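You operate a simulated robot arm through the tools that you are given. There is no shell and no other tool. Be economical: measure what you need, move in short steps, check, and stop when the job is done.

You run a simulated two-armed robot. Do the job below in one go: nothing can be reset, and whatever is moved stays where it is left.

Task
Hold the blue tray still and scrub its lime off, then stand the jug in it.
Fine: wet the blue pad in the dish and put it back; spill nothing. Set down upright: blue jug. What is to be rubbed or washed off counts as gone when no trace of it is left.

It is judged by the outcome, as a careful person would: the job done as asked, and still so three seconds after it is handed in. It fails if anything else is knocked over, pushed out of place, dropped, spilled or broken.

Robot
Two 7-joint arms with two-finger parallel grippers on one trunk, on a base that drives. Base frame: it is fixed to the floor where the robot stands at the start and does not move with it; the origin is under the middle of the robot, x ahead of it, y to its left, z up. Readings come in m, rad, newtons and seconds.
The left shoulder is at the start at [0.05, 0.165, 1.23], the right one opposite. With the tool pointing down near the work surface each hand reaches from about 0.1 to 0.68 m from the robot's upright axis, wherever it stands, measured 20 degrees to its own side. Places, roughly: blue pad (7x10x3 cm) [0.5, 0, 0.9]; tray [-0.4, -0.6, 0.9]; water dish [0.5, -0.1, 0.9]. Payload 3.91 kg a hand.
Tool frame (each hand has its own): the origin (TCP) lies between the finger pads and is the grasp point; the fingertips stand 0.03 m ahead of it; z points along the fingers, y is the line along which they close. The gripper opens to 0.11 m. The fingers are 0.02 m wide and 0.01 m thick; the gripper's body (0.048 by 0.112 m) begins 0.055 m behind the TCP.
Orientation is that of the tool frame in the base frame, as [roll, pitch, yaw] about the fixed x, y, z axes, in that order (R = Rz(yaw) Ry(pitch) Rx(roll)). With the fingers straight down and closing along the base's y, the tool's x points along the base's -x, its y along +y and its z along -z.

Tools
- The arms move only by the tool servo_tool. It takes "left_commands", "right_commands" or both (then of equal length, played together; a hand with none holds still); each is a list that holds one entry, the list of rows, each a list of 7 numbers: the shift along the base's x, y, z in m, then the turn, a rotation vector about the base's x, y, z in rad, then the finger opening in m, from 0 to 0.11. In form: [[[dx, dy, dz, ax, ay, az, claw], ...]]. A call has 1 to 8 rows; each row shifts and turns the commanded pose from where the row before left it. A row lasts 0.2 s, in which the tool goes at most 0.05 m and 0.15 rad; a call with a longer step from one row to the next is refused whole, and so is a gripper value outside its range. Where a pose cannot be reached the arm comes as near as it can. A force on the tool above 90 N (or 10 N above the force at the start of the call, whichever is more), or a blocked arm, ends the call early, and 0.2 s more pass. Each finger travels about 0.045 m/s and halts on what it meets, pressing with about 27 N; the grip force reading is that of the motor and also rises with nothing between the fingers. The clock runs only during rows and for 0.2 s after the last one: add rows that do not move to give the fingers time. The reply holds the time, the measured pose of the TCP, the force on the tool along the base axes, the opening and the grip force, in the units named above and with some noise, with the torque about the TCP (base axes, N m) and any sound that the robot's microphone picked up.
- Cameras (640 x 400 px; columns grow to the right, rows downward): "scene" is now at [0.0844, -0.0682, 1.4004]; the picture's right is [-0.78, -0.63, 0.00], its down [-0.36, 0.45, -0.82] and it looks along [0.51, -0.64, -0.58] (base axes); focal length 214 px, centre (320, 200). "left" rides on the left gripper at [0.072, -0.017, -0.103] in its tool frame; the picture's right is [0.23, 0.97, 0.00], its down [-0.76, 0.18, -0.62] and it looks along [-0.61, 0.14, 0.78] (tool axes); focal length 222 px, centre (320, 200). "right" rides on the right gripper at [0.072, 0.017, -0.103] in its tool frame; the picture's right is [-0.23, 0.97, 0.00], its down [-0.76, -0.18, -0.62] and it looks along [-0.61, -0.14, 0.78] (tool axes); focal length 222 px, centre (320, 200). There is no depth. A picture from a camera that has moved, and an enlarged one, comes with that camera's place and axes in the base frame and with its lens.
- get_image(camera): a new picture of that camera. It takes no simulated time.
- raise_lower(by): slides the trunk up (or, below 0, down) by that many m; the arms and the scene camera ride with it, the base frame stays. It gives what a move gives, with no picture.
- roll_base(legs): drives the robot by 1 to 6 legs, each [ahead, left, turn to the left] in m, m and rad, along the robot's own axes; the way and the turn of a leg run together, so that a leg with both is an arc; at most 1.5 m and 3.142 rad a leg. The arms and the cameras ride along, it lands a little off, and it stops where it bumps. It gives what a move gives.
- pan_tilt(pan, tilt): turns the head with the scene camera to pan (to the left, within 1.396 rad either way) and tilt (down, from -0.506 to 1.204), counted from straight ahead of the robot. It gives what a move gives.
- enlarge(camera, box): a new picture of the part [left, top, right, bottom] of that camera's present view, enlarged. It takes no simulated time.
- hand_in(): hands the job in; it is judged then, once.

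Go step by step. Nothing tells you exact positions but the pictures and the camera data: compare them with the known pose of the tool, close in by small moves and look again before you grip or let go. The budget is 120 turns and 92 pictures, counting those below and the enlarged ones. Unless the task says otherwise, let go and move clear before handing in, and close with one line.

The tools are called after "Emit:" as name(argument=value, ...) on one line, values as JSON. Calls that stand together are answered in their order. servo_tool: Moves the arms, as the interface text tells. Its arguments: {"type":"object","properties":{"left_commands":{"type":"array","items":{"type":"array","items":{"type":"array","items":{"type":"number"}}}},"right_commands":{"type":"array","items":{"type":"array","items":{"type":"array","items":{"type":"number"}}}}},"required":[]} The other tools are called the same way: raise_lower (by) slides the trunk up or down; roll_base (legs) drives the base; pan_tilt (pan, tilt) turns the head that bears the scene camera; get_image (camera) takes a picture; enlarge (camera, box) takes an enlarged picture of a part of a camera's view; hand_in () hands the job in.

At the start:

```text
time_s: 0.0
left_ee_pos: [0.4171, -0.0091, 1.1707]
left_tool_rot: [3.141, 0.0, -3.141]
left_ft_force: [-0.7, 0.9, 0.3]
left_ft_torque: [-0.01, -0.03, 0.01]
left_grip_width: 0.11
left_grip_force: 0.1
right_ee_pos: [0.3098, -0.3669, 1.2661]
right_tool_rot: [3.141, 0.001, -3.141]
right_ft_force: [0.0, -0.4, -0.6]
right_ft_torque: [0.0, 0.0, -0.01]
right_grip_width: 0.11
right_grip_force: 0.1
trunk travel left (down, up): [-0.45, 0.053]
robot x, y, heading: [0.0015, 0.0003, 0.003]
head pan, tilt: [-0.895, 0.618]
```

scene: 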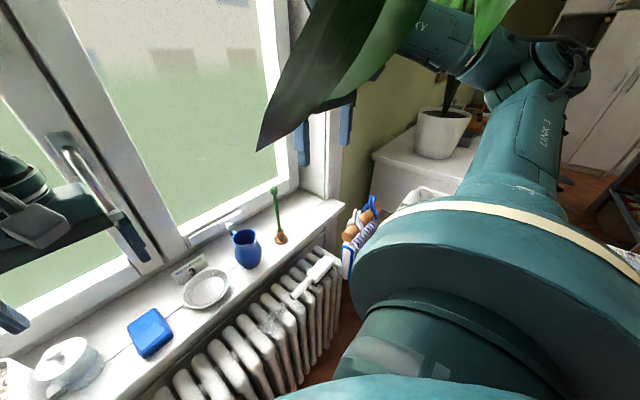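
right: 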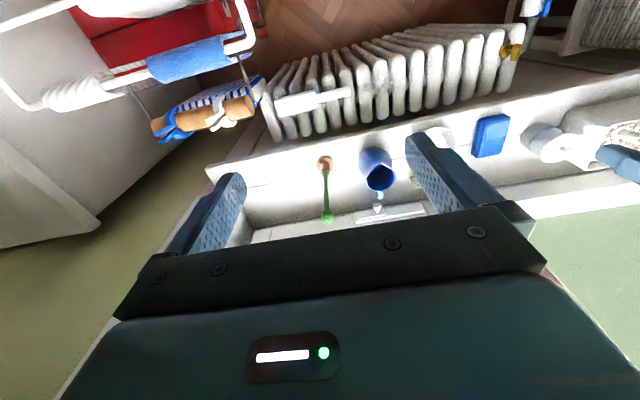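
left: 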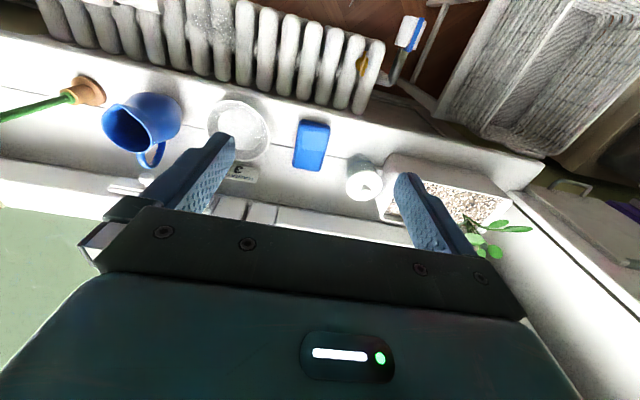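

I see the sill in front with the pad, dish and jug; the tray should be behind me on the right. I'll take a closer look at the sill and turn the head toward the tray.

Emit:
enlarge(camera="left", box=[0, 60, 420, 260])

Emit:
pan_tilt(pan=-1.396, tilt=0.5)

Emit:
get_image(camera="scene")

```text
1.52 times, centred on (210, 160) of left
camera zoom: at [0.343, -0.0256, 1.2744], right [-0.23, 0.97, 0.0], down [0.76, 0.18, 0.62], along [0.61, 0.14, -0.78], focal length 338 px, centre (488, 261)
```

zoom: 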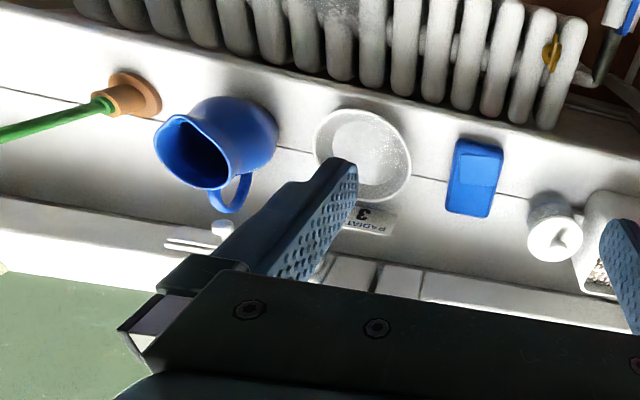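

```text
time_s: 0.9
left_ee_pos: [0.4164, -0.0093, 1.1716]
left_tool_rot: [-3.141, 0.001, -3.141]
left_ft_force: [-0.7, 0.6, 0.2]
left_ft_torque: [0.03, 0.01, -0.03]
left_grip_width: 0.11
left_grip_force: 0.0
right_ee_pos: [0.3099, -0.3684, 1.2666]
right_tool_rot: [3.141, 0.0, 3.141]
right_ft_force: [-1.0, 0.6, -0.3]
right_ft_torque: [-0.02, -0.01, 0.04]
right_grip_width: 0.11
right_grip_force: 0.0
trunk travel left (down, up): [-0.45, 0.053]
robot x, y, heading: [0.0032, -0.0015, -0.004]
head pan, tilt: [-1.396, 0.499]
```

```text
87 pictures are left
camera scene: at [0.0454, -0.0892, 1.4109], right [-0.98, -0.17, 0.0], down [-0.08, 0.47, -0.88], along [0.15, -0.86, -0.48], focal length 214 px, centre (320, 200)
```

scene: 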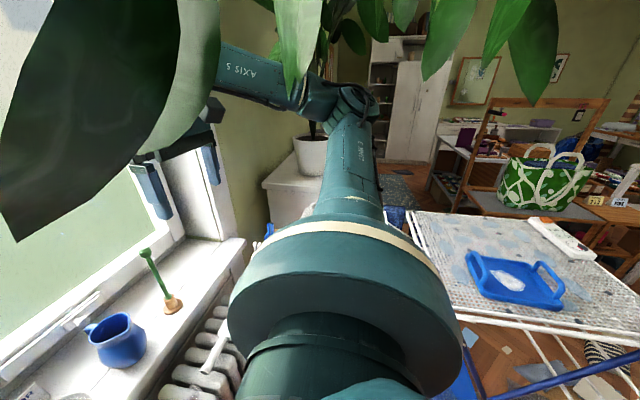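

The tray, with two handles and a whitish lime spot, is on the rack behind right at about (-0.45,-0.63). Next I want a clear view of pad, dish and jug.

Emit:
pan_tilt(pan=-0.2, tilt=0.75)

Emit:
get_image(camera="scene")

```text
time_s: 2.3
left_ee_pos: [0.4166, -0.0089, 1.1709]
left_tool_rot: [-3.141, 0.0, -3.141]
left_ft_force: [-0.4, 0.9, 0.0]
left_ft_torque: [-0.01, 0.02, -0.01]
left_grip_width: 0.1099
left_grip_force: 0.2
right_ee_pos: [0.3093, -0.3678, 1.2671]
right_tool_rot: [3.14, 0.001, -3.141]
right_ft_force: [0.3, -0.1, 0.4]
right_ft_torque: [0.03, -0.01, -0.02]
right_grip_width: 0.1101
right_grip_force: 0.1
trunk travel left (down, up): [-0.45, 0.053]
robot x, y, heading: [-0.0001, 0.0012, -0.003]
head pan, tilt: [-0.201, 0.75]
```

```text
86 pictures are left
camera scene: at [0.1107, -0.0162, 1.389], right [-0.2, -0.98, 0.0], down [-0.67, 0.14, -0.73], along [0.72, -0.15, -0.68], focal length 214 px, centre (320, 200)
```

scene: 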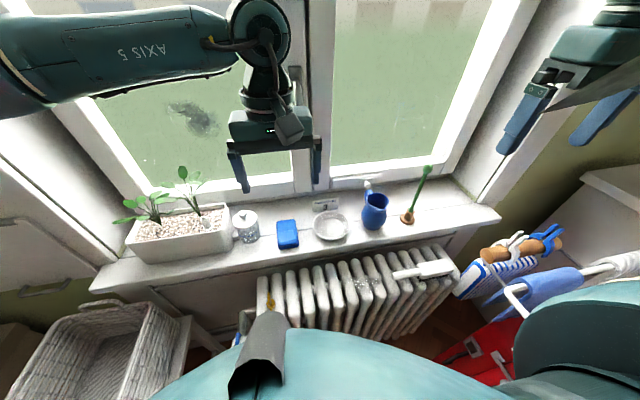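

Emit:
enlarge(camera="scene", box=[220, 160, 460, 310])

```text
2.67 times, centred on (340, 235) of scene
camera zoom: at [0.1107, -0.0162, 1.389], right [-0.2, -0.98, 0.0], down [-0.67, 0.14, -0.73], along [0.72, -0.15, -0.68], focal length 572 px, centre (267, 107)
```

zoom: 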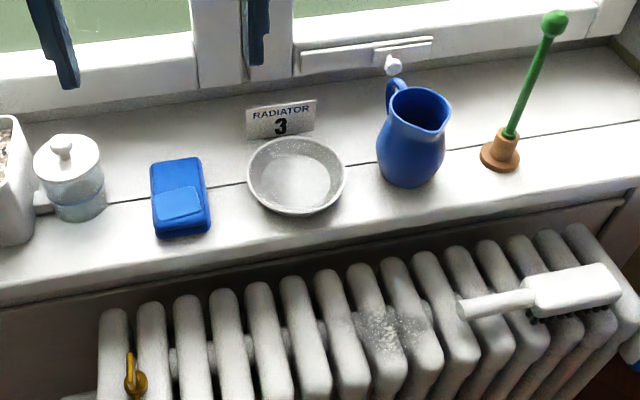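

The sill layout is clear: pad at about (0.51,-0.00), dish (0.52,-0.135), jug right of it. I move the left hand above the pad and look.

Emit:
servo_tool(left_commands=[[[0.03, 0.001, -0.035, 0, 0, 0, 0.09], [0.03, 0.001, -0.035, 0, 0, 0, 0.09], [0.03, 0.002, -0.035, 0, 0, 0, 0.09], [0.007, 0, -0.035, 0, 0, 0, 0.09], [0, 0, 0, 0, 0, 0, 0.09]]])

Emit:
get_image(camera="left")

Emit:
get_image(camera="scene")

```text
time_s: 3.5
left_ee_pos: [0.5119, -0.0052, 1.0271]
left_tool_rot: [-3.141, 0.0, -3.141]
left_ft_force: [-0.4, -0.1, -0.3]
left_ft_torque: [-0.04, 0.02, 0.01]
left_grip_width: 0.0902
left_grip_force: 0.0
right_ee_pos: [0.3089, -0.3672, 1.2668]
right_tool_rot: [-3.141, 0.0, 3.141]
right_ft_force: [-0.5, -0.2, 0.1]
right_ft_torque: [0.01, 0.0, -0.01]
right_grip_width: 0.11
right_grip_force: 0.0
trunk travel left (down, up): [-0.45, 0.053]
robot x, y, heading: [-0.0015, 0.0005, -0.0]
head pan, tilt: [-0.201, 0.75]
```

```text
84 pictures are left
camera left: at [0.4394, -0.0223, 1.1314], right [-0.23, 0.97, 0.0], down [0.76, 0.18, 0.62], along [0.61, 0.14, -0.78], focal length 222 px, centre (320, 200)
```

left: 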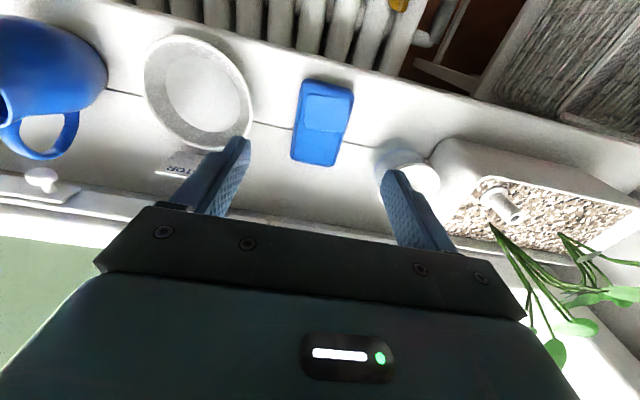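

```text
83 pictures are left
camera scene: at [0.1106, -0.0161, 1.389], right [-0.2, -0.98, 0.0], down [-0.67, 0.14, -0.73], along [0.72, -0.15, -0.68], focal length 214 px, centre (320, 200)
```

scene: 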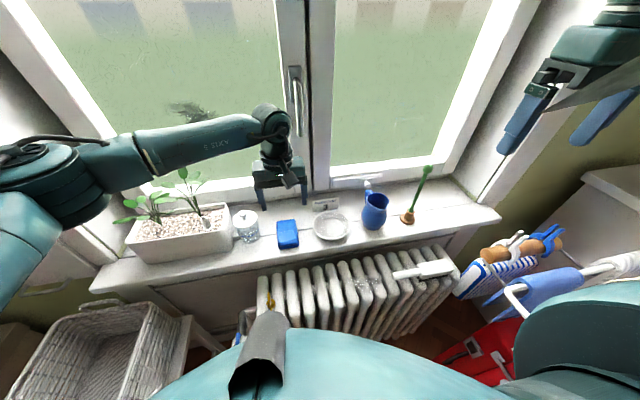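

Combining both cameras puts the pad top at about z 0.87 and its centre near x 0.535, lower than thought. I shift forward and descend part of the way, then check.

Emit:
servo_tool(left_commands=[[[0.012, 0.002, -0.03, 0, 0, 0, 0.09], [0.01, 0.001, -0.03, 0, 0, 0, 0.09], [0, 0, -0.03, 0, 0, 0, 0.09], [0, 0, 0, 0, 0, 0, 0.09]]])

Emit:
get_image(camera="left")

Emit:
enlarge(camera="scene", box=[220, 160, 420, 285])

```text
time_s: 4.5
left_ee_pos: [0.5357, -0.0025, 0.9415]
left_tool_rot: [-3.139, -0.001, 3.141]
left_ft_force: [0.2, -0.2, -0.9]
left_ft_torque: [0.04, -0.02, 0.01]
left_grip_width: 0.0899
left_grip_force: 0.1
right_ee_pos: [0.3093, -0.3674, 1.2672]
right_tool_rot: [-3.141, -0.001, -3.141]
right_ft_force: [0.6, 0.7, -0.3]
right_ft_torque: [-0.01, -0.01, 0.0]
right_grip_width: 0.1099
right_grip_force: 0.0
trunk travel left (down, up): [-0.45, 0.053]
robot x, y, heading: [-0.0011, -0.0032, 0.003]
head pan, tilt: [-0.201, 0.75]
```

```text
82 pictures are left
camera left: at [0.4621, -0.0194, 1.0449], right [-0.23, 0.97, 0.0], down [0.76, 0.18, 0.62], along [0.61, 0.14, -0.78], focal length 222 px, centre (320, 200)
```

left: 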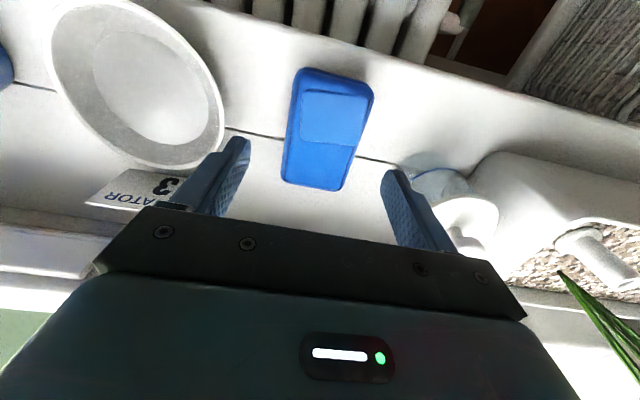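

```text
3.20 times, centred on (320, 222) of scene
camera zoom: at [0.1106, -0.0161, 1.389], right [-0.2, -0.98, 0.0], down [-0.67, 0.14, -0.73], along [0.72, -0.15, -0.68], focal length 686 px, centre (320, 128)
```

zoom: 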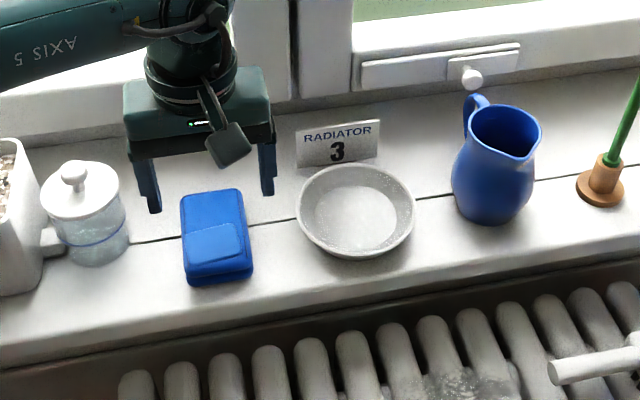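

The fingers straddle the pad with clearance to dish and jar. I descend about 5 cm and check.

Emit:
servo_tool(left_commands=[[[0, 0.002, -0.025, 0, 0, 0, 0.09], [0, 0, -0.02, 0, 0, 0, 0.09], [0, 0, -0.007, 0, 0, 0, 0.09], [0, 0, 0, 0, 0, 0, 0.09]]])

Emit:
get_image(camera="left")

Emit:
enlarge(camera="scene", box=[220, 160, 420, 285])

```text
time_s: 5.5
left_ee_pos: [0.5338, 0.0016, 0.8892]
left_tool_rot: [3.141, 0.001, 3.141]
left_ft_force: [-0.5, 0.8, 1.0]
left_ft_torque: [0.01, -0.01, -0.02]
left_grip_width: 0.0899
left_grip_force: 0.2
right_ee_pos: [0.3085, -0.3678, 1.2666]
right_tool_rot: [-3.141, -0.001, 3.141]
right_ft_force: [-0.3, 0.4, -0.3]
right_ft_torque: [0.03, 0.01, 0.01]
right_grip_width: 0.11
right_grip_force: 0.0
trunk travel left (down, up): [-0.45, 0.053]
robot x, y, heading: [-0.0001, 0.0021, 0.0]
head pan, tilt: [-0.201, 0.75]
```

```text
80 pictures are left
camera left: at [0.4605, -0.0155, 0.9928], right [-0.23, 0.97, 0.0], down [0.76, 0.18, 0.62], along [0.61, 0.14, -0.78], focal length 222 px, centre (320, 200)
```

left: 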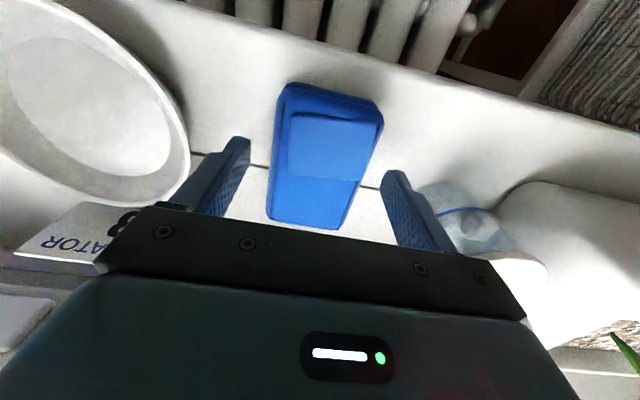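

```text
3.20 times, centred on (320, 222) of scene
camera zoom: at [0.1107, -0.0161, 1.389], right [-0.2, -0.98, 0.0], down [-0.67, 0.14, -0.73], along [0.72, -0.15, -0.68], focal length 686 px, centre (320, 128)
```

zoom: 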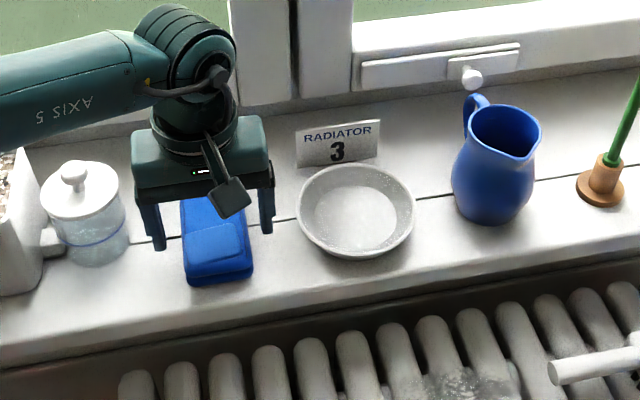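

Aligned. I go down slightly and close on the pad.

Emit:
servo_tool(left_commands=[[[0, 0, -0.007, 0, 0, 0, 0.09], [0, 0, 0, 0, 0, 0, 0.04], [0, 0, 0, 0, 0, 0, 0.04], [0, 0, 0, 0, 0, 0, 0.04], [0, 0, 0, 0, 0, 0, 0.04]]])

Emit:
enlarge(camera="left", box=[160, 60, 480, 260])

```text
time_s: 6.7
left_ee_pos: [0.5353, 0.0001, 0.8823]
left_tool_rot: [3.141, 0.001, -3.141]
left_ft_force: [-0.5, 0.6, 1.4]
left_ft_torque: [0.04, -0.06, 0.01]
left_grip_width: 0.0612
left_grip_force: 26.1
right_ee_pos: [0.309, -0.3675, 1.269]
right_tool_rot: [-3.141, -0.001, -3.141]
right_ft_force: [0.3, 0.4, 0.0]
right_ft_torque: [-0.06, 0.0, 0.0]
right_grip_width: 0.11
right_grip_force: 0.1
trunk travel left (down, up): [-0.45, 0.053]
robot x, y, heading: [0.001, 0.001, -0.002]
head pan, tilt: [-0.201, 0.75]
```

```text
2.00 times, centred on (320, 160) of left
camera zoom: at [0.4613, -0.0165, 0.9857], right [-0.23, 0.97, 0.0], down [0.76, 0.18, 0.62], along [0.61, 0.14, -0.78], focal length 444 px, centre (320, 280)
```

zoom: 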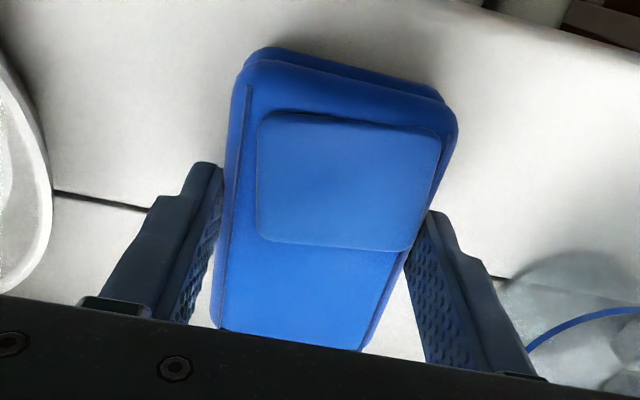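

Pad gripped (home TCP is about (0.535,0.001,0.882)). I lift it, move over the dish and tilt it so one short end will dip.

Emit:
servo_tool(left_commands=[[[0, 0, 0.03, 0, 0, 0, 0.04], [0, 0, 0.04, 0, 0, 0, 0.04], [0, 0, 0.04, 0, 0, 0, 0.04], [0, -0.045, 0, 0, -0.1, 0, 0.04], [0.004, -0.045, 0, 0, -0.15, 0, 0.04], [0.004, -0.045, 0, 0, -0.15, 0, 0.04], [0.004, -0.012, 0, 0, -0.15, 0, 0.04], [0, 0, 0, 0, -0.05, 0, 0.04]]])

Emit:
get_image(camera="left")

Emit:
enlarge(camera="scene", box=[220, 130, 420, 255])

```text
time_s: 8.5
left_ee_pos: [0.5474, -0.1463, 0.9907]
left_tool_rot: [-3.141, 0.602, -3.14]
left_ft_force: [0.0, 0.0, -0.2]
left_ft_torque: [0.01, -0.01, -0.01]
left_grip_width: 0.0398
left_grip_force: 0.0
right_ee_pos: [0.3101, -0.369, 1.2655]
right_tool_rot: [-3.141, 0.0, 3.141]
right_ft_force: [0.2, -0.3, -0.5]
right_ft_torque: [0.01, 0.02, -0.01]
right_grip_width: 0.1101
right_grip_force: 0.1
trunk travel left (down, up): [-0.45, 0.053]
robot x, y, heading: [-0.0008, -0.0009, 0.001]
head pan, tilt: [-0.201, 0.75]
```

```text
77 pictures are left
camera left: at [0.4274, -0.1629, 1.0356], right [-0.19, 0.97, -0.13], down [0.28, 0.18, 0.94], along [0.94, 0.14, -0.3], focal length 222 px, centre (320, 200)
```

left: 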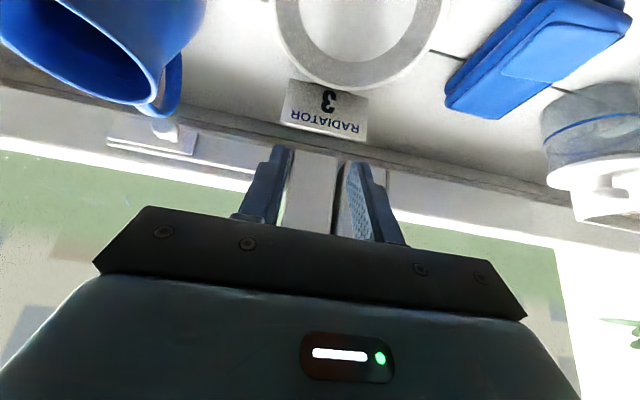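

```text
3.20 times, centred on (320, 192) of scene
camera zoom: at [0.1107, -0.0163, 1.389], right [-0.2, -0.98, 0.0], down [-0.67, 0.14, -0.73], along [0.72, -0.15, -0.68], focal length 686 px, centre (320, 224)
```

zoom: 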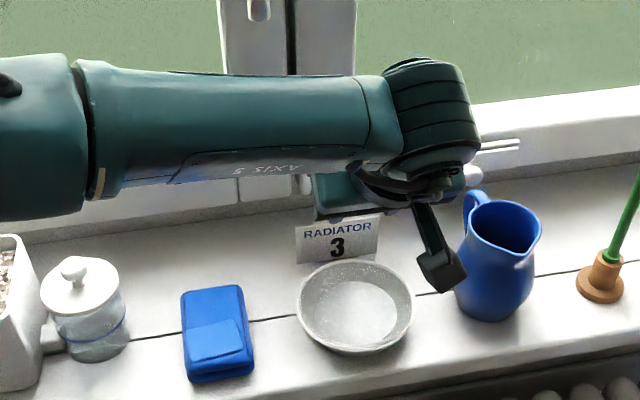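

The grip only caught the pad's top edge and it stayed behind, undisturbed. I go back, open, and grip deeper.

Emit:
servo_tool(left_commands=[[[0, 0, 0, 0, 0.05, 0, 0.09], [-0.004, 0.012, 0, 0, 0.15, 0, 0.09], [-0.004, 0.045, 0, 0, 0.15, 0, 0.09], [-0.004, 0.045, 0, 0, 0.15, 0, 0.09], [0, 0.045, 0, 0, 0.1, 0, 0.09], [0, 0, 0, 0, 0, 0, 0.09]]])

Emit:
get_image(camera="left")

```text
time_s: 9.9
left_ee_pos: [0.5348, -0.0018, 0.991]
left_tool_rot: [3.14, -0.003, 3.139]
left_ft_force: [0.5, 0.1, -0.1]
left_ft_torque: [0.04, 0.01, 0.01]
left_grip_width: 0.09
left_grip_force: 0.0
right_ee_pos: [0.3098, -0.3692, 1.266]
right_tool_rot: [3.139, -0.001, 3.139]
right_ft_force: [0.5, -0.8, 0.4]
right_ft_torque: [0.0, 0.01, 0.01]
right_grip_width: 0.1101
right_grip_force: 0.1
trunk travel left (down, up): [-0.45, 0.053]
robot x, y, heading: [-0.0024, -0.002, 0.003]
head pan, tilt: [-0.201, 0.75]
```

```text
75 pictures are left
camera left: at [0.461, -0.019, 1.0939], right [-0.23, 0.97, 0.0], down [0.76, 0.18, 0.62], along [0.61, 0.14, -0.78], focal length 222 px, centre (320, 200)
```

left: 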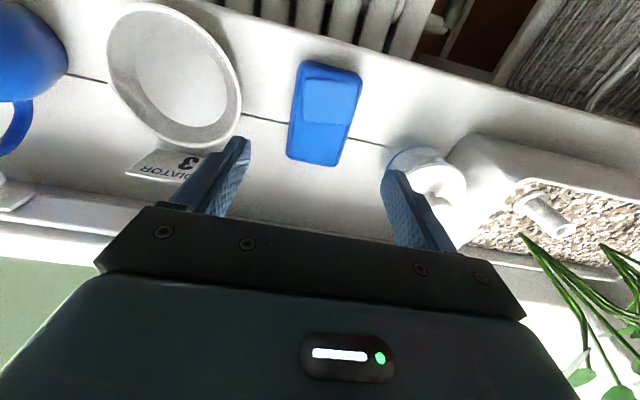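

Descending back over the pad, then slowly on down to feel for the sill.

Emit:
servo_tool(left_commands=[[[0, 0.002, -0.04, 0, 0, 0, 0.09], [0, 0.001, -0.04, 0, 0, 0, 0.09], [0, 0, -0.025, 0, 0, 0, 0.09], [0, 0, -0.006, 0, 0, 0, 0.09], [0, 0, -0.004, 0, 0, 0, 0.09], [0, 0, -0.002, 0, 0, 0, 0.09], [0, 0, 0, 0, 0, 0, 0.09]]])

Emit:
get_image(camera="left")

Emit:
enlarge(camera="scene", box=[230, 190, 350, 265])

```text
time_s: 11.5
left_ee_pos: [0.5343, 0.0021, 0.8753]
left_tool_rot: [-3.141, 0.001, -3.14]
left_ft_force: [0.2, 0.2, 0.1]
left_ft_torque: [-0.02, -0.03, -0.01]
left_grip_width: 0.0902
left_grip_force: 0.3
right_ee_pos: [0.3092, -0.3682, 1.2665]
right_tool_rot: [3.141, 0.0, -3.141]
right_ft_force: [0.1, 0.4, 0.3]
right_ft_torque: [-0.04, 0.02, -0.01]
right_grip_width: 0.11
right_grip_force: 0.0
trunk travel left (down, up): [-0.45, 0.053]
robot x, y, heading: [0.0004, 0.0018, 0.0]
head pan, tilt: [-0.201, 0.75]
```

```text
74 pictures are left
camera left: at [0.4606, -0.0145, 0.9788], right [-0.23, 0.97, 0.0], down [0.76, 0.18, 0.62], along [0.61, 0.14, -0.78], focal length 222 px, centre (320, 200)
```

left: 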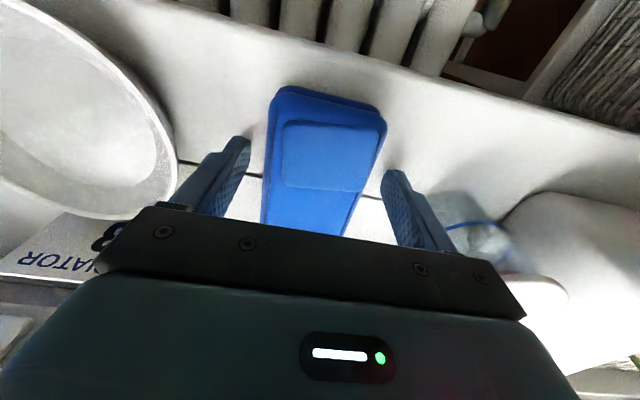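

```text
5.33 times, centred on (290, 228) of scene
camera zoom: at [0.1107, -0.0161, 1.389], right [-0.2, -0.98, 0.0], down [-0.67, 0.14, -0.73], along [0.72, -0.15, -0.68], focal length 1144 px, centre (480, 53)
```

zoom: 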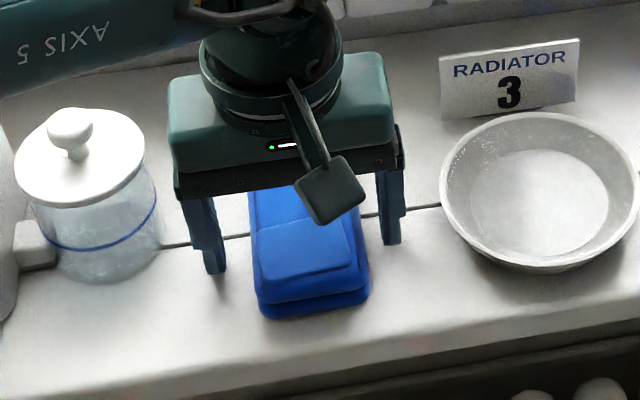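

Still above the sill. Continue down slowly.

Emit:
servo_tool(left_commands=[[[0, 0, -0.003, 0, 0, 0, 0.09], [0, 0, -0.003, 0, 0, 0, 0.09], [0, 0, -0.003, 0, 0, 0, 0.09], [0, 0, -0.003, 0, 0, 0, 0.09], [0, 0, 0, 0, 0, 0, 0.09]]])

Emit:
enlarge(camera="scene", box=[230, 190, 350, 265])

```text
time_s: 12.7
left_ee_pos: [0.5349, 0.002, 0.8701]
left_tool_rot: [-3.141, 0.008, -3.141]
left_ft_force: [-8.8, 6.2, 46.2]
left_ft_torque: [1.53, 0.66, -0.17]
left_grip_width: 0.0897
left_grip_force: 0.1
right_ee_pos: [0.3052, -0.366, 1.2705]
right_tool_rot: [3.141, 0.004, 3.141]
right_ft_force: [-0.8, 1.2, -0.3]
right_ft_torque: [0.02, 0.03, 0.01]
right_grip_width: 0.1102
right_grip_force: 0.1
trunk travel left (down, up): [-0.45, 0.053]
robot x, y, heading: [-0.0014, -0.0002, -0.0]
head pan, tilt: [-0.201, 0.75]
```

```text
5.33 times, centred on (290, 228) of scene
camera zoom: at [0.1055, -0.0158, 1.39], right [-0.2, -0.98, 0.0], down [-0.66, 0.14, -0.73], along [0.72, -0.15, -0.68], focal length 1144 px, centre (480, 53)
```

zoom: 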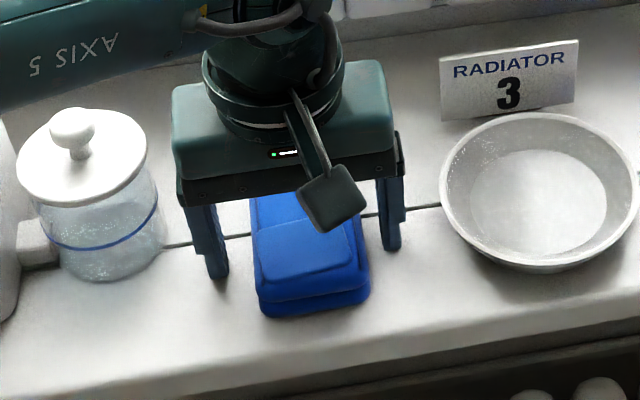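

Contact: the sill is at z≈0.84, so the pad top is at 0.87. I back off 5 mm, close and lift a little to test the grip.

Emit:
servo_tool(left_commands=[[[0, 0, 0.011, 0, 0, 0, 0.09], [0, 0, 0, 0, 0, 0, 0.03], [0, 0, 0, 0, 0, 0, 0.03], [0, 0, 0, 0, 0, 0, 0.03], [0, 0, 0, 0, 0, 0, 0.03], [0, 0, 0, 0, 0, 0, 0.03], [0, 0, 0.005, 0, 0, 0, 0.03], [0, 0, 0.005, 0, 0, 0, 0.03]]])

Emit:
servo_tool(left_commands=[[[0, 0, 0.01, 0, 0, 0, 0.03], [0, 0, 0.01, 0, 0, 0, 0.03], [0, 0, 0, 0, 0, 0, 0.03]]])

Emit:
enlarge(camera="scene", box=[230, 190, 350, 265])

```text
time_s: 14.5
left_ee_pos: [0.5348, 0.002, 0.8856]
left_tool_rot: [3.142, 0.0, 3.141]
left_ft_force: [-0.6, 0.2, -0.8]
left_ft_torque: [0.01, 0.04, 0.05]
left_grip_width: 0.0612
left_grip_force: 27.2
right_ee_pos: [0.3099, -0.368, 1.2665]
right_tool_rot: [-3.141, 0.001, 3.141]
right_ft_force: [-0.4, 0.0, -0.5]
right_ft_torque: [0.03, 0.01, 0.02]
right_grip_width: 0.1099
right_grip_force: 0.1
trunk travel left (down, up): [-0.45, 0.053]
robot x, y, heading: [-0.0008, -0.001, -0.0]
head pan, tilt: [-0.201, 0.75]
```

```text
time_s: 15.3
left_ee_pos: [0.5345, 0.0008, 0.9057]
left_tool_rot: [3.141, 0.001, -3.141]
left_ft_force: [0.3, -0.6, -0.6]
left_ft_torque: [-0.02, -0.07, 0.0]
left_grip_width: 0.0613
left_grip_force: 27.5
right_ee_pos: [0.3093, -0.3678, 1.2662]
right_tool_rot: [3.141, 0.001, 3.141]
right_ft_force: [0.1, -0.4, 0.2]
right_ft_torque: [-0.01, -0.04, 0.03]
right_grip_width: 0.11
right_grip_force: 0.0
trunk travel left (down, up): [-0.45, 0.053]
robot x, y, heading: [-0.0005, 0.0026, 0.002]
head pan, tilt: [-0.201, 0.75]
```

```text
5.33 times, centred on (290, 228) of scene
camera zoom: at [0.1108, -0.0161, 1.389], right [-0.2, -0.98, 0.0], down [-0.67, 0.14, -0.73], along [0.72, -0.15, -0.68], focal length 1144 px, centre (480, 53)
```

zoom: 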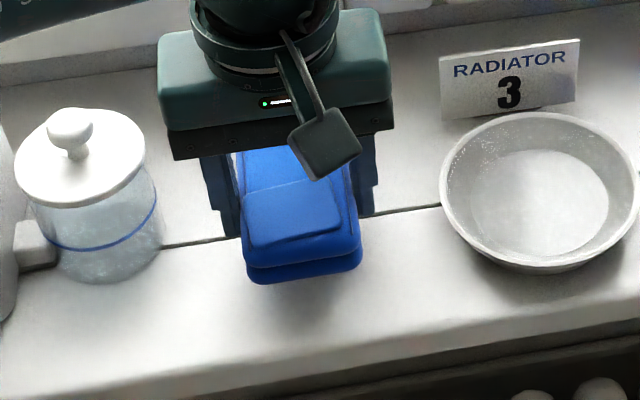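

The pad is held now. I lift it and carry it over the dish at about (0.54,-0.142), tilted.

Emit:
servo_tool(left_commands=[[[0, 0, 0.035, 0, 0, 0, 0.03], [0, 0, 0.035, 0, 0, 0, 0.03], [0, -0.03, 0.015, 0, -0.1, 0, 0.03], [0.004, -0.04, 0, 0, -0.15, 0, 0.03], [0.004, -0.04, 0, 0, -0.15, 0, 0.03], [0.004, -0.033, 0, 0, -0.15, 0, 0.03], [0.005, 0, 0, 0, -0.05, 0, 0.03]]])

Emit:
get_image(camera="left")

Emit:
enlarge(camera="scene", box=[240, 150, 400, 250])

```text
time_s: 16.9
left_ee_pos: [0.5531, -0.1405, 0.9889]
left_tool_rot: [-3.14, 0.602, -3.141]
left_ft_force: [-0.2, 0.0, -0.3]
left_ft_torque: [0.01, 0.01, 0.0]
left_grip_width: 0.0612
left_grip_force: 26.7
right_ee_pos: [0.3086, -0.3672, 1.2676]
right_tool_rot: [-3.14, 0.001, 3.14]
right_ft_force: [-0.5, 0.2, 0.4]
right_ft_torque: [0.0, 0.02, 0.0]
right_grip_width: 0.1101
right_grip_force: 0.1
trunk travel left (down, up): [-0.45, 0.053]
robot x, y, heading: [0.0005, -0.003, -0.003]
head pan, tilt: [-0.201, 0.75]
```

```text
70 pictures are left
camera left: at [0.4329, -0.1575, 1.0327], right [-0.19, 0.97, -0.13], down [0.27, 0.18, 0.94], along [0.94, 0.14, -0.3], focal length 222 px, centre (320, 200)
```

left: 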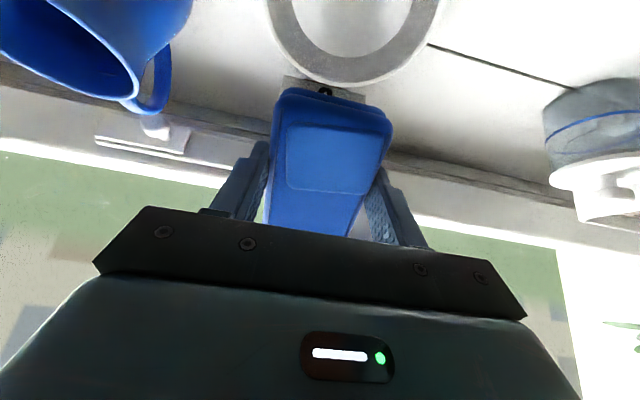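

```text
4.00 times, centred on (320, 200) of scene
camera zoom: at [0.1109, -0.0158, 1.389], right [-0.2, -0.98, 0.0], down [-0.67, 0.14, -0.73], along [0.72, -0.15, -0.68], focal length 858 px, centre (320, 200)
```

zoom: 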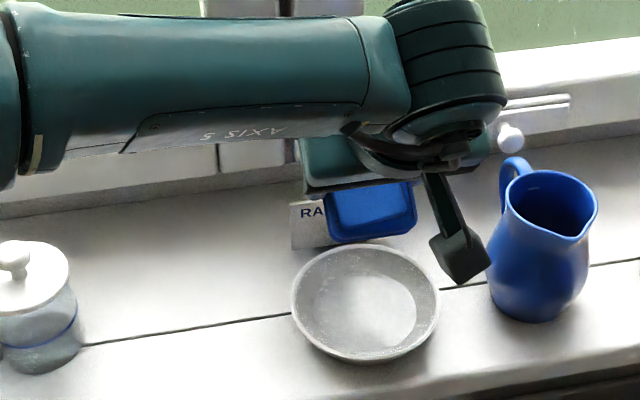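

The pad's low end lines up with the dish. I lower it gently into the water.

Emit:
servo_tool(left_commands=[[[0, -0.001, -0.03, 0, 0, 0, 0.03], [0, 0, -0.03, 0, 0, 0, 0.03], [0, 0, -0.015, 0, 0, 0, 0.03], [0, 0, -0.005, 0, 0, 0, 0.03], [0, 0, 0, 0, 0, 0, 0.03]]])

Emit:
get_image(camera="left")

Emit:
enlarge(camera="scene", box=[240, 170, 400, 270])

```text
time_s: 18.1
left_ee_pos: [0.555, -0.1407, 0.9137]
left_tool_rot: [-3.14, 0.609, -3.14]
left_ft_force: [9.5, -1.8, 28.9]
left_ft_torque: [-0.05, 0.09, -0.01]
left_grip_width: 0.0616
left_grip_force: 27.3
right_ee_pos: [0.3088, -0.3678, 1.267]
right_tool_rot: [-3.14, 0.002, -3.141]
right_ft_force: [0.2, 0.1, -1.0]
right_ft_torque: [0.0, 0.01, 0.03]
right_grip_width: 0.1101
right_grip_force: 0.1
trunk travel left (down, up): [-0.45, 0.053]
robot x, y, heading: [-0.001, -0.0029, -0.002]
head pan, tilt: [-0.201, 0.75]
```

```text
68 pictures are left
camera left: at [0.4357, -0.1572, 0.9566], right [-0.19, 0.97, -0.13], down [0.27, 0.18, 0.95], along [0.95, 0.14, -0.29], focal length 222 px, centre (320, 200)
```

left: 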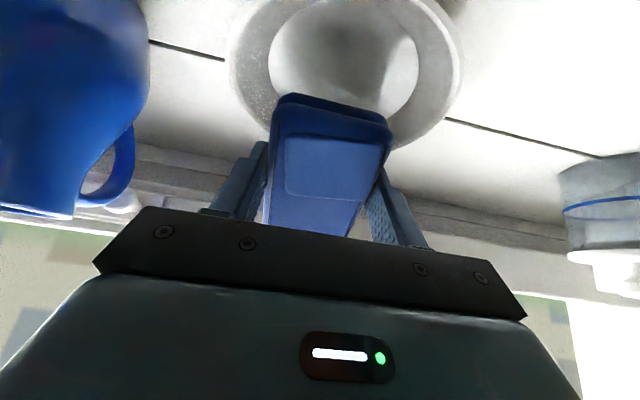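

```text
4.00 times, centred on (320, 220) of scene
camera zoom: at [0.109, -0.0156, 1.3894], right [-0.2, -0.98, 0.0], down [-0.67, 0.14, -0.73], along [0.72, -0.15, -0.68], focal length 858 px, centre (320, 120)
```

zoom: 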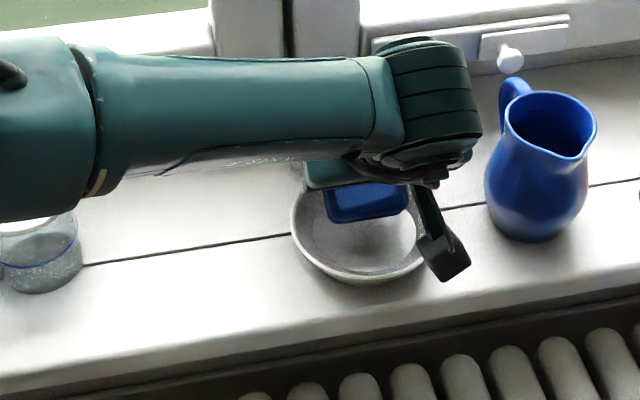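

The low end touches the dish floor. I ease off, dwell, lift, and see whether the pad shows as wet.

Emit:
servo_tool(left_commands=[[[0, 0, 0.004, 0, 0, 0, 0.03], [0, 0, 0, 0, 0, 0, 0.03], [0, 0, 0, 0, 0, 0, 0.03]]])

Emit:
servo_tool(left_commands=[[[0, 0, 0.03, 0, 0, 0, 0.03], [0, 0, 0.03, 0, 0, 0, 0.03], [0, 0, 0.02, 0, 0, 0, 0.03], [0, 0, 0, 0, 0, 0, 0.03], [0, 0, 0, 0, 0, 0, 0.03]]])

Emit:
enlarge(camera="left", box=[160, 0, 480, 200])

Emit:
enlarge(camera="scene", box=[280, 160, 400, 235])

```text
time_s: 18.9
left_ee_pos: [0.5534, -0.1407, 0.9132]
left_tool_rot: [3.141, 0.602, -3.14]
left_ft_force: [6.6, 3.9, 13.8]
left_ft_torque: [0.01, 0.02, -0.03]
left_grip_width: 0.0613
left_grip_force: 26.8
right_ee_pos: [0.3078, -0.3673, 1.267]
right_tool_rot: [-3.141, 0.001, -3.141]
right_ft_force: [-0.7, 0.0, 0.7]
right_ft_torque: [0.02, -0.01, 0.01]
right_grip_width: 0.1099
right_grip_force: 0.1
trunk travel left (down, up): [-0.45, 0.053]
robot x, y, heading: [-0.0018, 0.0008, 0.001]
head pan, tilt: [-0.201, 0.75]
```

```text
time_s: 20.1
left_ee_pos: [0.5516, -0.1406, 0.9935]
left_tool_rot: [-3.141, 0.6, 3.141]
left_ft_force: [0.2, 0.2, -1.2]
left_ft_torque: [-0.02, 0.03, 0.0]
left_grip_width: 0.0613
left_grip_force: 27.2
right_ee_pos: [0.3087, -0.3669, 1.2665]
right_tool_rot: [-3.142, -0.001, 3.141]
right_ft_force: [-0.1, 0.2, 0.1]
right_ft_torque: [0.02, 0.03, -0.01]
right_grip_width: 0.1099
right_grip_force: 0.0
trunk travel left (down, up): [-0.45, 0.053]
robot x, y, heading: [0.0008, 0.0023, -0.002]
head pan, tilt: [-0.201, 0.75]
```

```text
2.00 times, centred on (320, 100) of left
camera zoom: at [0.4327, -0.158, 1.0383], right [-0.19, 0.97, -0.13], down [0.28, 0.18, 0.94], along [0.94, 0.14, -0.3], focal length 444 px, centre (320, 400)
```

zoom: 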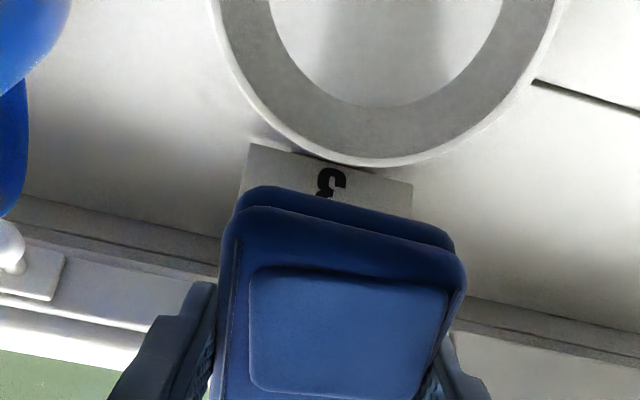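

```text
5.33 times, centred on (340, 198) of scene
camera zoom: at [0.1107, -0.0161, 1.389], right [-0.2, -0.98, 0.0], down [-0.67, 0.14, -0.73], along [0.72, -0.15, -0.68], focal length 1144 px, centre (213, 213)
```

zoom: 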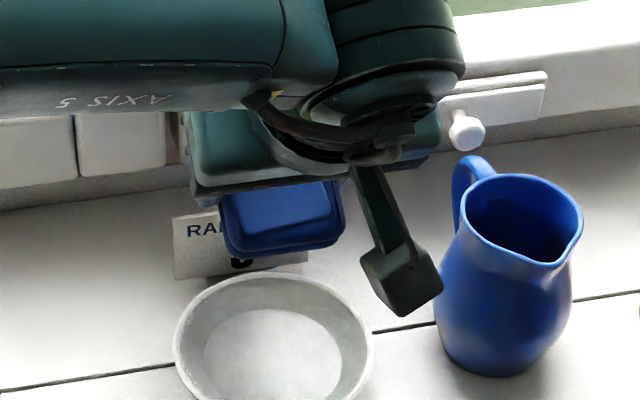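

The pad has turned dark, so it is wet. I level it, draw it in, and look around behind me before driving.

Emit:
servo_tool(left_commands=[[[-0.02, 0.01, 0.03, 0, 0.1, 0, 0.03], [-0.02, 0.02, 0.03, 0, 0.1, 0, 0.03], [-0.02, 0.02, 0.03, 0, 0.1, 0, 0.03], [-0.03, 0.02, 0.02, 0, 0.1, 0, 0.03], [-0.03, 0.02, 0.01, 0, 0.1, 0, 0.03], [-0.03, 0.02, 0, 0, 0.1, 0, 0.03], [0, 0, 0, 0, 0, 0, 0.03]]])

Emit:
pan_tilt(pan=1.396, tilt=0.6)

Emit:
get_image(camera="scene")

```text
time_s: 21.7
left_ee_pos: [0.3994, -0.0332, 1.1113]
left_tool_rot: [3.141, -0.001, 3.141]
left_ft_force: [0.1, -0.7, -0.9]
left_ft_torque: [0.0, -0.01, -0.03]
left_grip_width: 0.0614
left_grip_force: 27.2
right_ee_pos: [0.3092, -0.3684, 1.2657]
right_tool_rot: [-3.141, -0.001, -3.141]
right_ft_force: [0.7, -0.3, -0.5]
right_ft_torque: [0.03, -0.02, 0.0]
right_grip_width: 0.11
right_grip_force: 0.0
trunk travel left (down, up): [-0.45, 0.053]
robot x, y, heading: [0.003, -0.0004, -0.003]
head pan, tilt: [-0.201, 0.75]
```

```text
time_s: 23.4
left_ee_pos: [0.4008, -0.0317, 1.1125]
left_tool_rot: [3.141, -0.002, -3.141]
left_ft_force: [0.1, 0.4, -1.8]
left_ft_torque: [0.01, -0.05, 0.01]
left_grip_width: 0.0613
left_grip_force: 27.1
right_ee_pos: [0.3111, -0.3668, 1.2667]
right_tool_rot: [-3.141, -0.001, 3.141]
right_ft_force: [0.0, -0.2, 0.4]
right_ft_torque: [-0.01, 0.0, 0.02]
right_grip_width: 0.1103
right_grip_force: 0.1
trunk travel left (down, up): [-0.45, 0.053]
robot x, y, heading: [-0.0004, 0.0002, 0.001]
head pan, tilt: [1.396, 0.6]
```

```text
64 pictures are left
camera scene: at [0.0449, 0.0874, 1.4019], right [0.98, -0.17, 0.0], down [-0.1, -0.56, -0.83], along [0.14, 0.81, -0.56], focal length 214 px, centre (320, 200)
```

scene: 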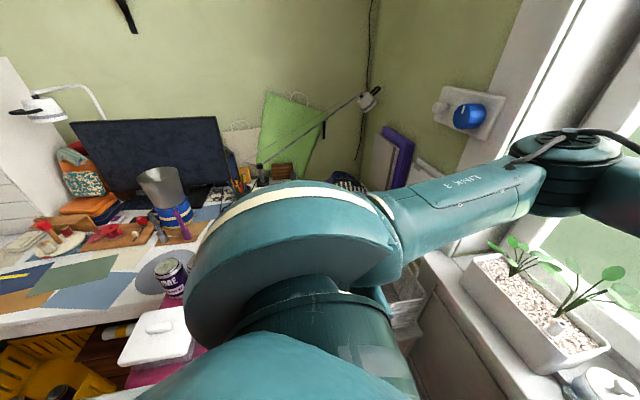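

There's a desk on the left (y≈0.5) and the rack on the right (y≈-0.5), with a corridor between. I back up 0.4 m and look again at the tray side.

Emit:
roll_base(legs=[[-0.4, 0, 0]])

Emit:
pan_tilt(pan=-1.396, tilt=0.7)

Emit:
get_image(camera="scene")

```text
time_s: 25.8
left_ee_pos: [0.009, -0.0335, 1.1117]
left_tool_rot: [3.141, 0.0, 3.141]
left_ft_force: [-0.1, 0.4, 0.6]
left_ft_torque: [0.0, -0.01, 0.05]
left_grip_width: 0.0613
left_grip_force: 27.0
right_ee_pos: [-0.0815, -0.3677, 1.2676]
right_tool_rot: [-3.141, 0.0, 3.141]
right_ft_force: [0.5, -1.2, 0.6]
right_ft_torque: [-0.03, 0.0, -0.03]
right_grip_width: 0.1098
right_grip_force: 0.1
trunk travel left (down, up): [-0.45, 0.053]
robot x, y, heading: [-0.39, -0.0046, 0.002]
head pan, tilt: [1.396, 0.6]
```

```text
time_s: 28.3
left_ee_pos: [0.0091, -0.0328, 1.111]
left_tool_rot: [3.141, 0.001, 3.141]
left_ft_force: [-0.1, -0.3, -1.2]
left_ft_torque: [0.01, -0.04, -0.01]
left_grip_width: 0.0612
left_grip_force: 26.7
right_ee_pos: [-0.0812, -0.367, 1.2669]
right_tool_rot: [-3.141, 0.0, 3.14]
right_ft_force: [0.1, 0.0, -0.3]
right_ft_torque: [-0.05, 0.0, 0.01]
right_grip_width: 0.1102
right_grip_force: 0.0
trunk travel left (down, up): [-0.45, 0.053]
robot x, y, heading: [-0.3903, -0.0008, -0.002]
head pan, tilt: [-1.396, 0.7]
```

```text
63 pictures are left
camera scene: at [-0.3462, -0.0832, 1.3933], right [-0.98, -0.17, 0.0], down [-0.11, 0.63, -0.76], along [0.13, -0.75, -0.64], focal length 214 px, centre (320, 200)
```

scene: 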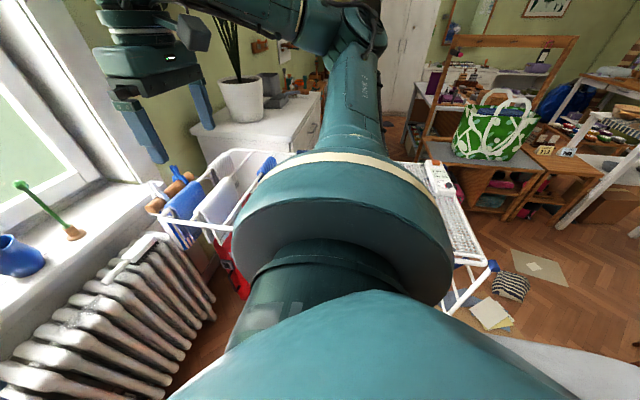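

The tray is now under my right arm's shadow; the corridor is clear. I turn right to face the rack.

Emit:
roll_base(legs=[[0, 0, -1.57]])

Emit:
pan_tilt(pan=0.0, tilt=0.8)

Emit:
get_image(camera="scene")

```text
time_s: 32.5
left_ee_pos: [-0.4109, -0.4011, 1.1129]
left_tool_rot: [3.141, 0.0, 1.603]
left_ft_force: [-0.1, 0.4, -0.4]
left_ft_torque: [-0.04, -0.02, 0.01]
left_grip_width: 0.0612
left_grip_force: 27.1
right_ee_pos: [-0.7484, -0.3206, 1.2673]
right_tool_rot: [3.14, 0.0, 1.601]
right_ft_force: [0.2, -0.4, 1.0]
right_ft_torque: [0.01, 0.01, -0.03]
right_grip_width: 0.1098
right_grip_force: 0.0
trunk travel left (down, up): [-0.45, 0.053]
robot x, y, heading: [-0.3905, 0.0025, -1.538]
head pan, tilt: [-1.396, 0.7]
```

```text
time_s: 34.0
left_ee_pos: [-0.4094, -0.4, 1.1116]
left_tool_rot: [3.141, 0.0, 1.601]
left_ft_force: [-0.8, -0.4, 0.3]
left_ft_torque: [0.02, 0.01, -0.01]
left_grip_width: 0.0614
left_grip_force: 26.8
right_ee_pos: [-0.7481, -0.3206, 1.2676]
right_tool_rot: [-3.14, 0.001, 1.603]
right_ft_force: [0.3, -0.2, 0.1]
right_ft_torque: [0.02, 0.03, 0.01]
right_grip_width: 0.1102
right_grip_force: 0.0
trunk travel left (down, up): [-0.45, 0.053]
robot x, y, heading: [-0.394, 0.0004, -1.542]
head pan, tilt: [0.0, 0.799]
```

```text
62 pictures are left
camera scene: at [-0.387, -0.1095, 1.385], right [-1.0, -0.03, 0.0], down [-0.02, 0.72, -0.7], along [0.02, -0.7, -0.72], focal length 214 px, centre (320, 200)
```

scene: 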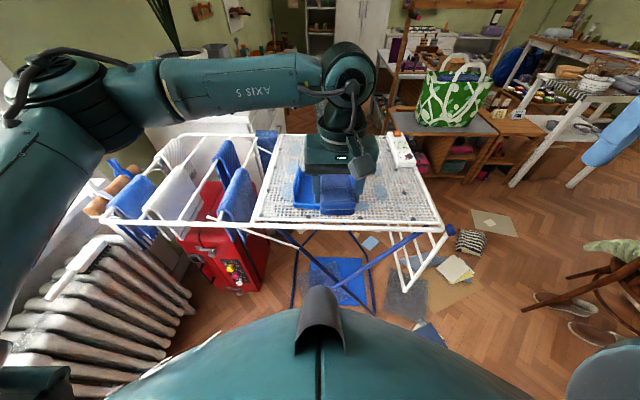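

Facing the rack now; the left hand hides the tray. I move it to the left (+x) to see.

Emit:
servo_tool(left_commands=[[[0.04, 0.02, 0, 0, 0, 0, 0.03], [0.045, 0, 0, 0, 0, 0, 0.03], [0.045, 0, 0, 0, 0, 0, 0.03], [0.045, 0, 0, 0, 0, 0, 0.03], [0.04, 0, 0, 0, 0, 0, 0.03], [0, 0, 0, 0, 0, 0, 0.03]]])

Emit:
get_image(camera="scene")

Emit:
enlarge(camera="scene", box=[240, 120, 440, 245])

```text
time_s: 35.4
left_ee_pos: [-0.1946, -0.3775, 1.1084]
left_tool_rot: [3.141, 0.001, 1.599]
left_ft_force: [0.6, 0.3, -1.4]
left_ft_torque: [0.04, -0.04, -0.01]
left_grip_width: 0.0612
left_grip_force: 26.8
right_ee_pos: [-0.7485, -0.3197, 1.2673]
right_tool_rot: [3.141, 0.001, 1.6]
right_ft_force: [-1.1, -0.9, 0.5]
right_ft_torque: [0.05, 0.0, 0.0]
right_grip_width: 0.1102
right_grip_force: 0.1
trunk travel left (down, up): [-0.45, 0.053]
robot x, y, heading: [-0.3885, 0.0008, -1.54]
head pan, tilt: [0.0, 0.799]
```

```text
61 pictures are left
camera scene: at [-0.3876, -0.1097, 1.385], right [-1.0, -0.03, 0.0], down [-0.02, 0.72, -0.7], along [0.02, -0.7, -0.72], focal length 214 px, centre (320, 200)
```

scene: 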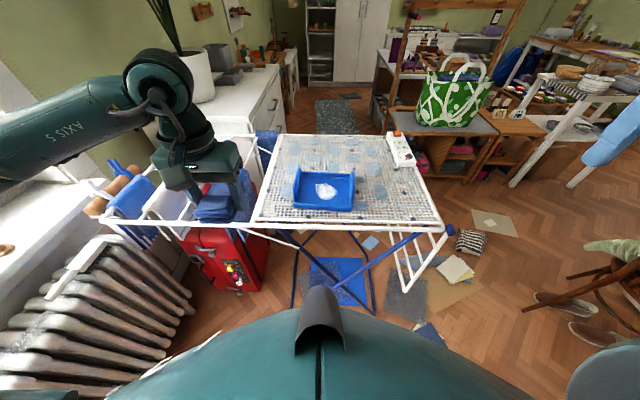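

```text
3.20 times, centred on (340, 182) of scene
camera zoom: at [-0.3876, -0.1097, 1.385], right [-1.0, -0.03, 0.0], down [-0.02, 0.72, -0.7], along [0.02, -0.7, -0.72], focal length 686 px, centre (256, 256)
```

zoom: 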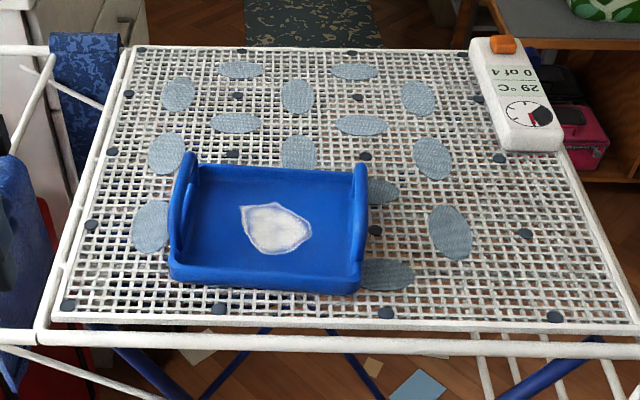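

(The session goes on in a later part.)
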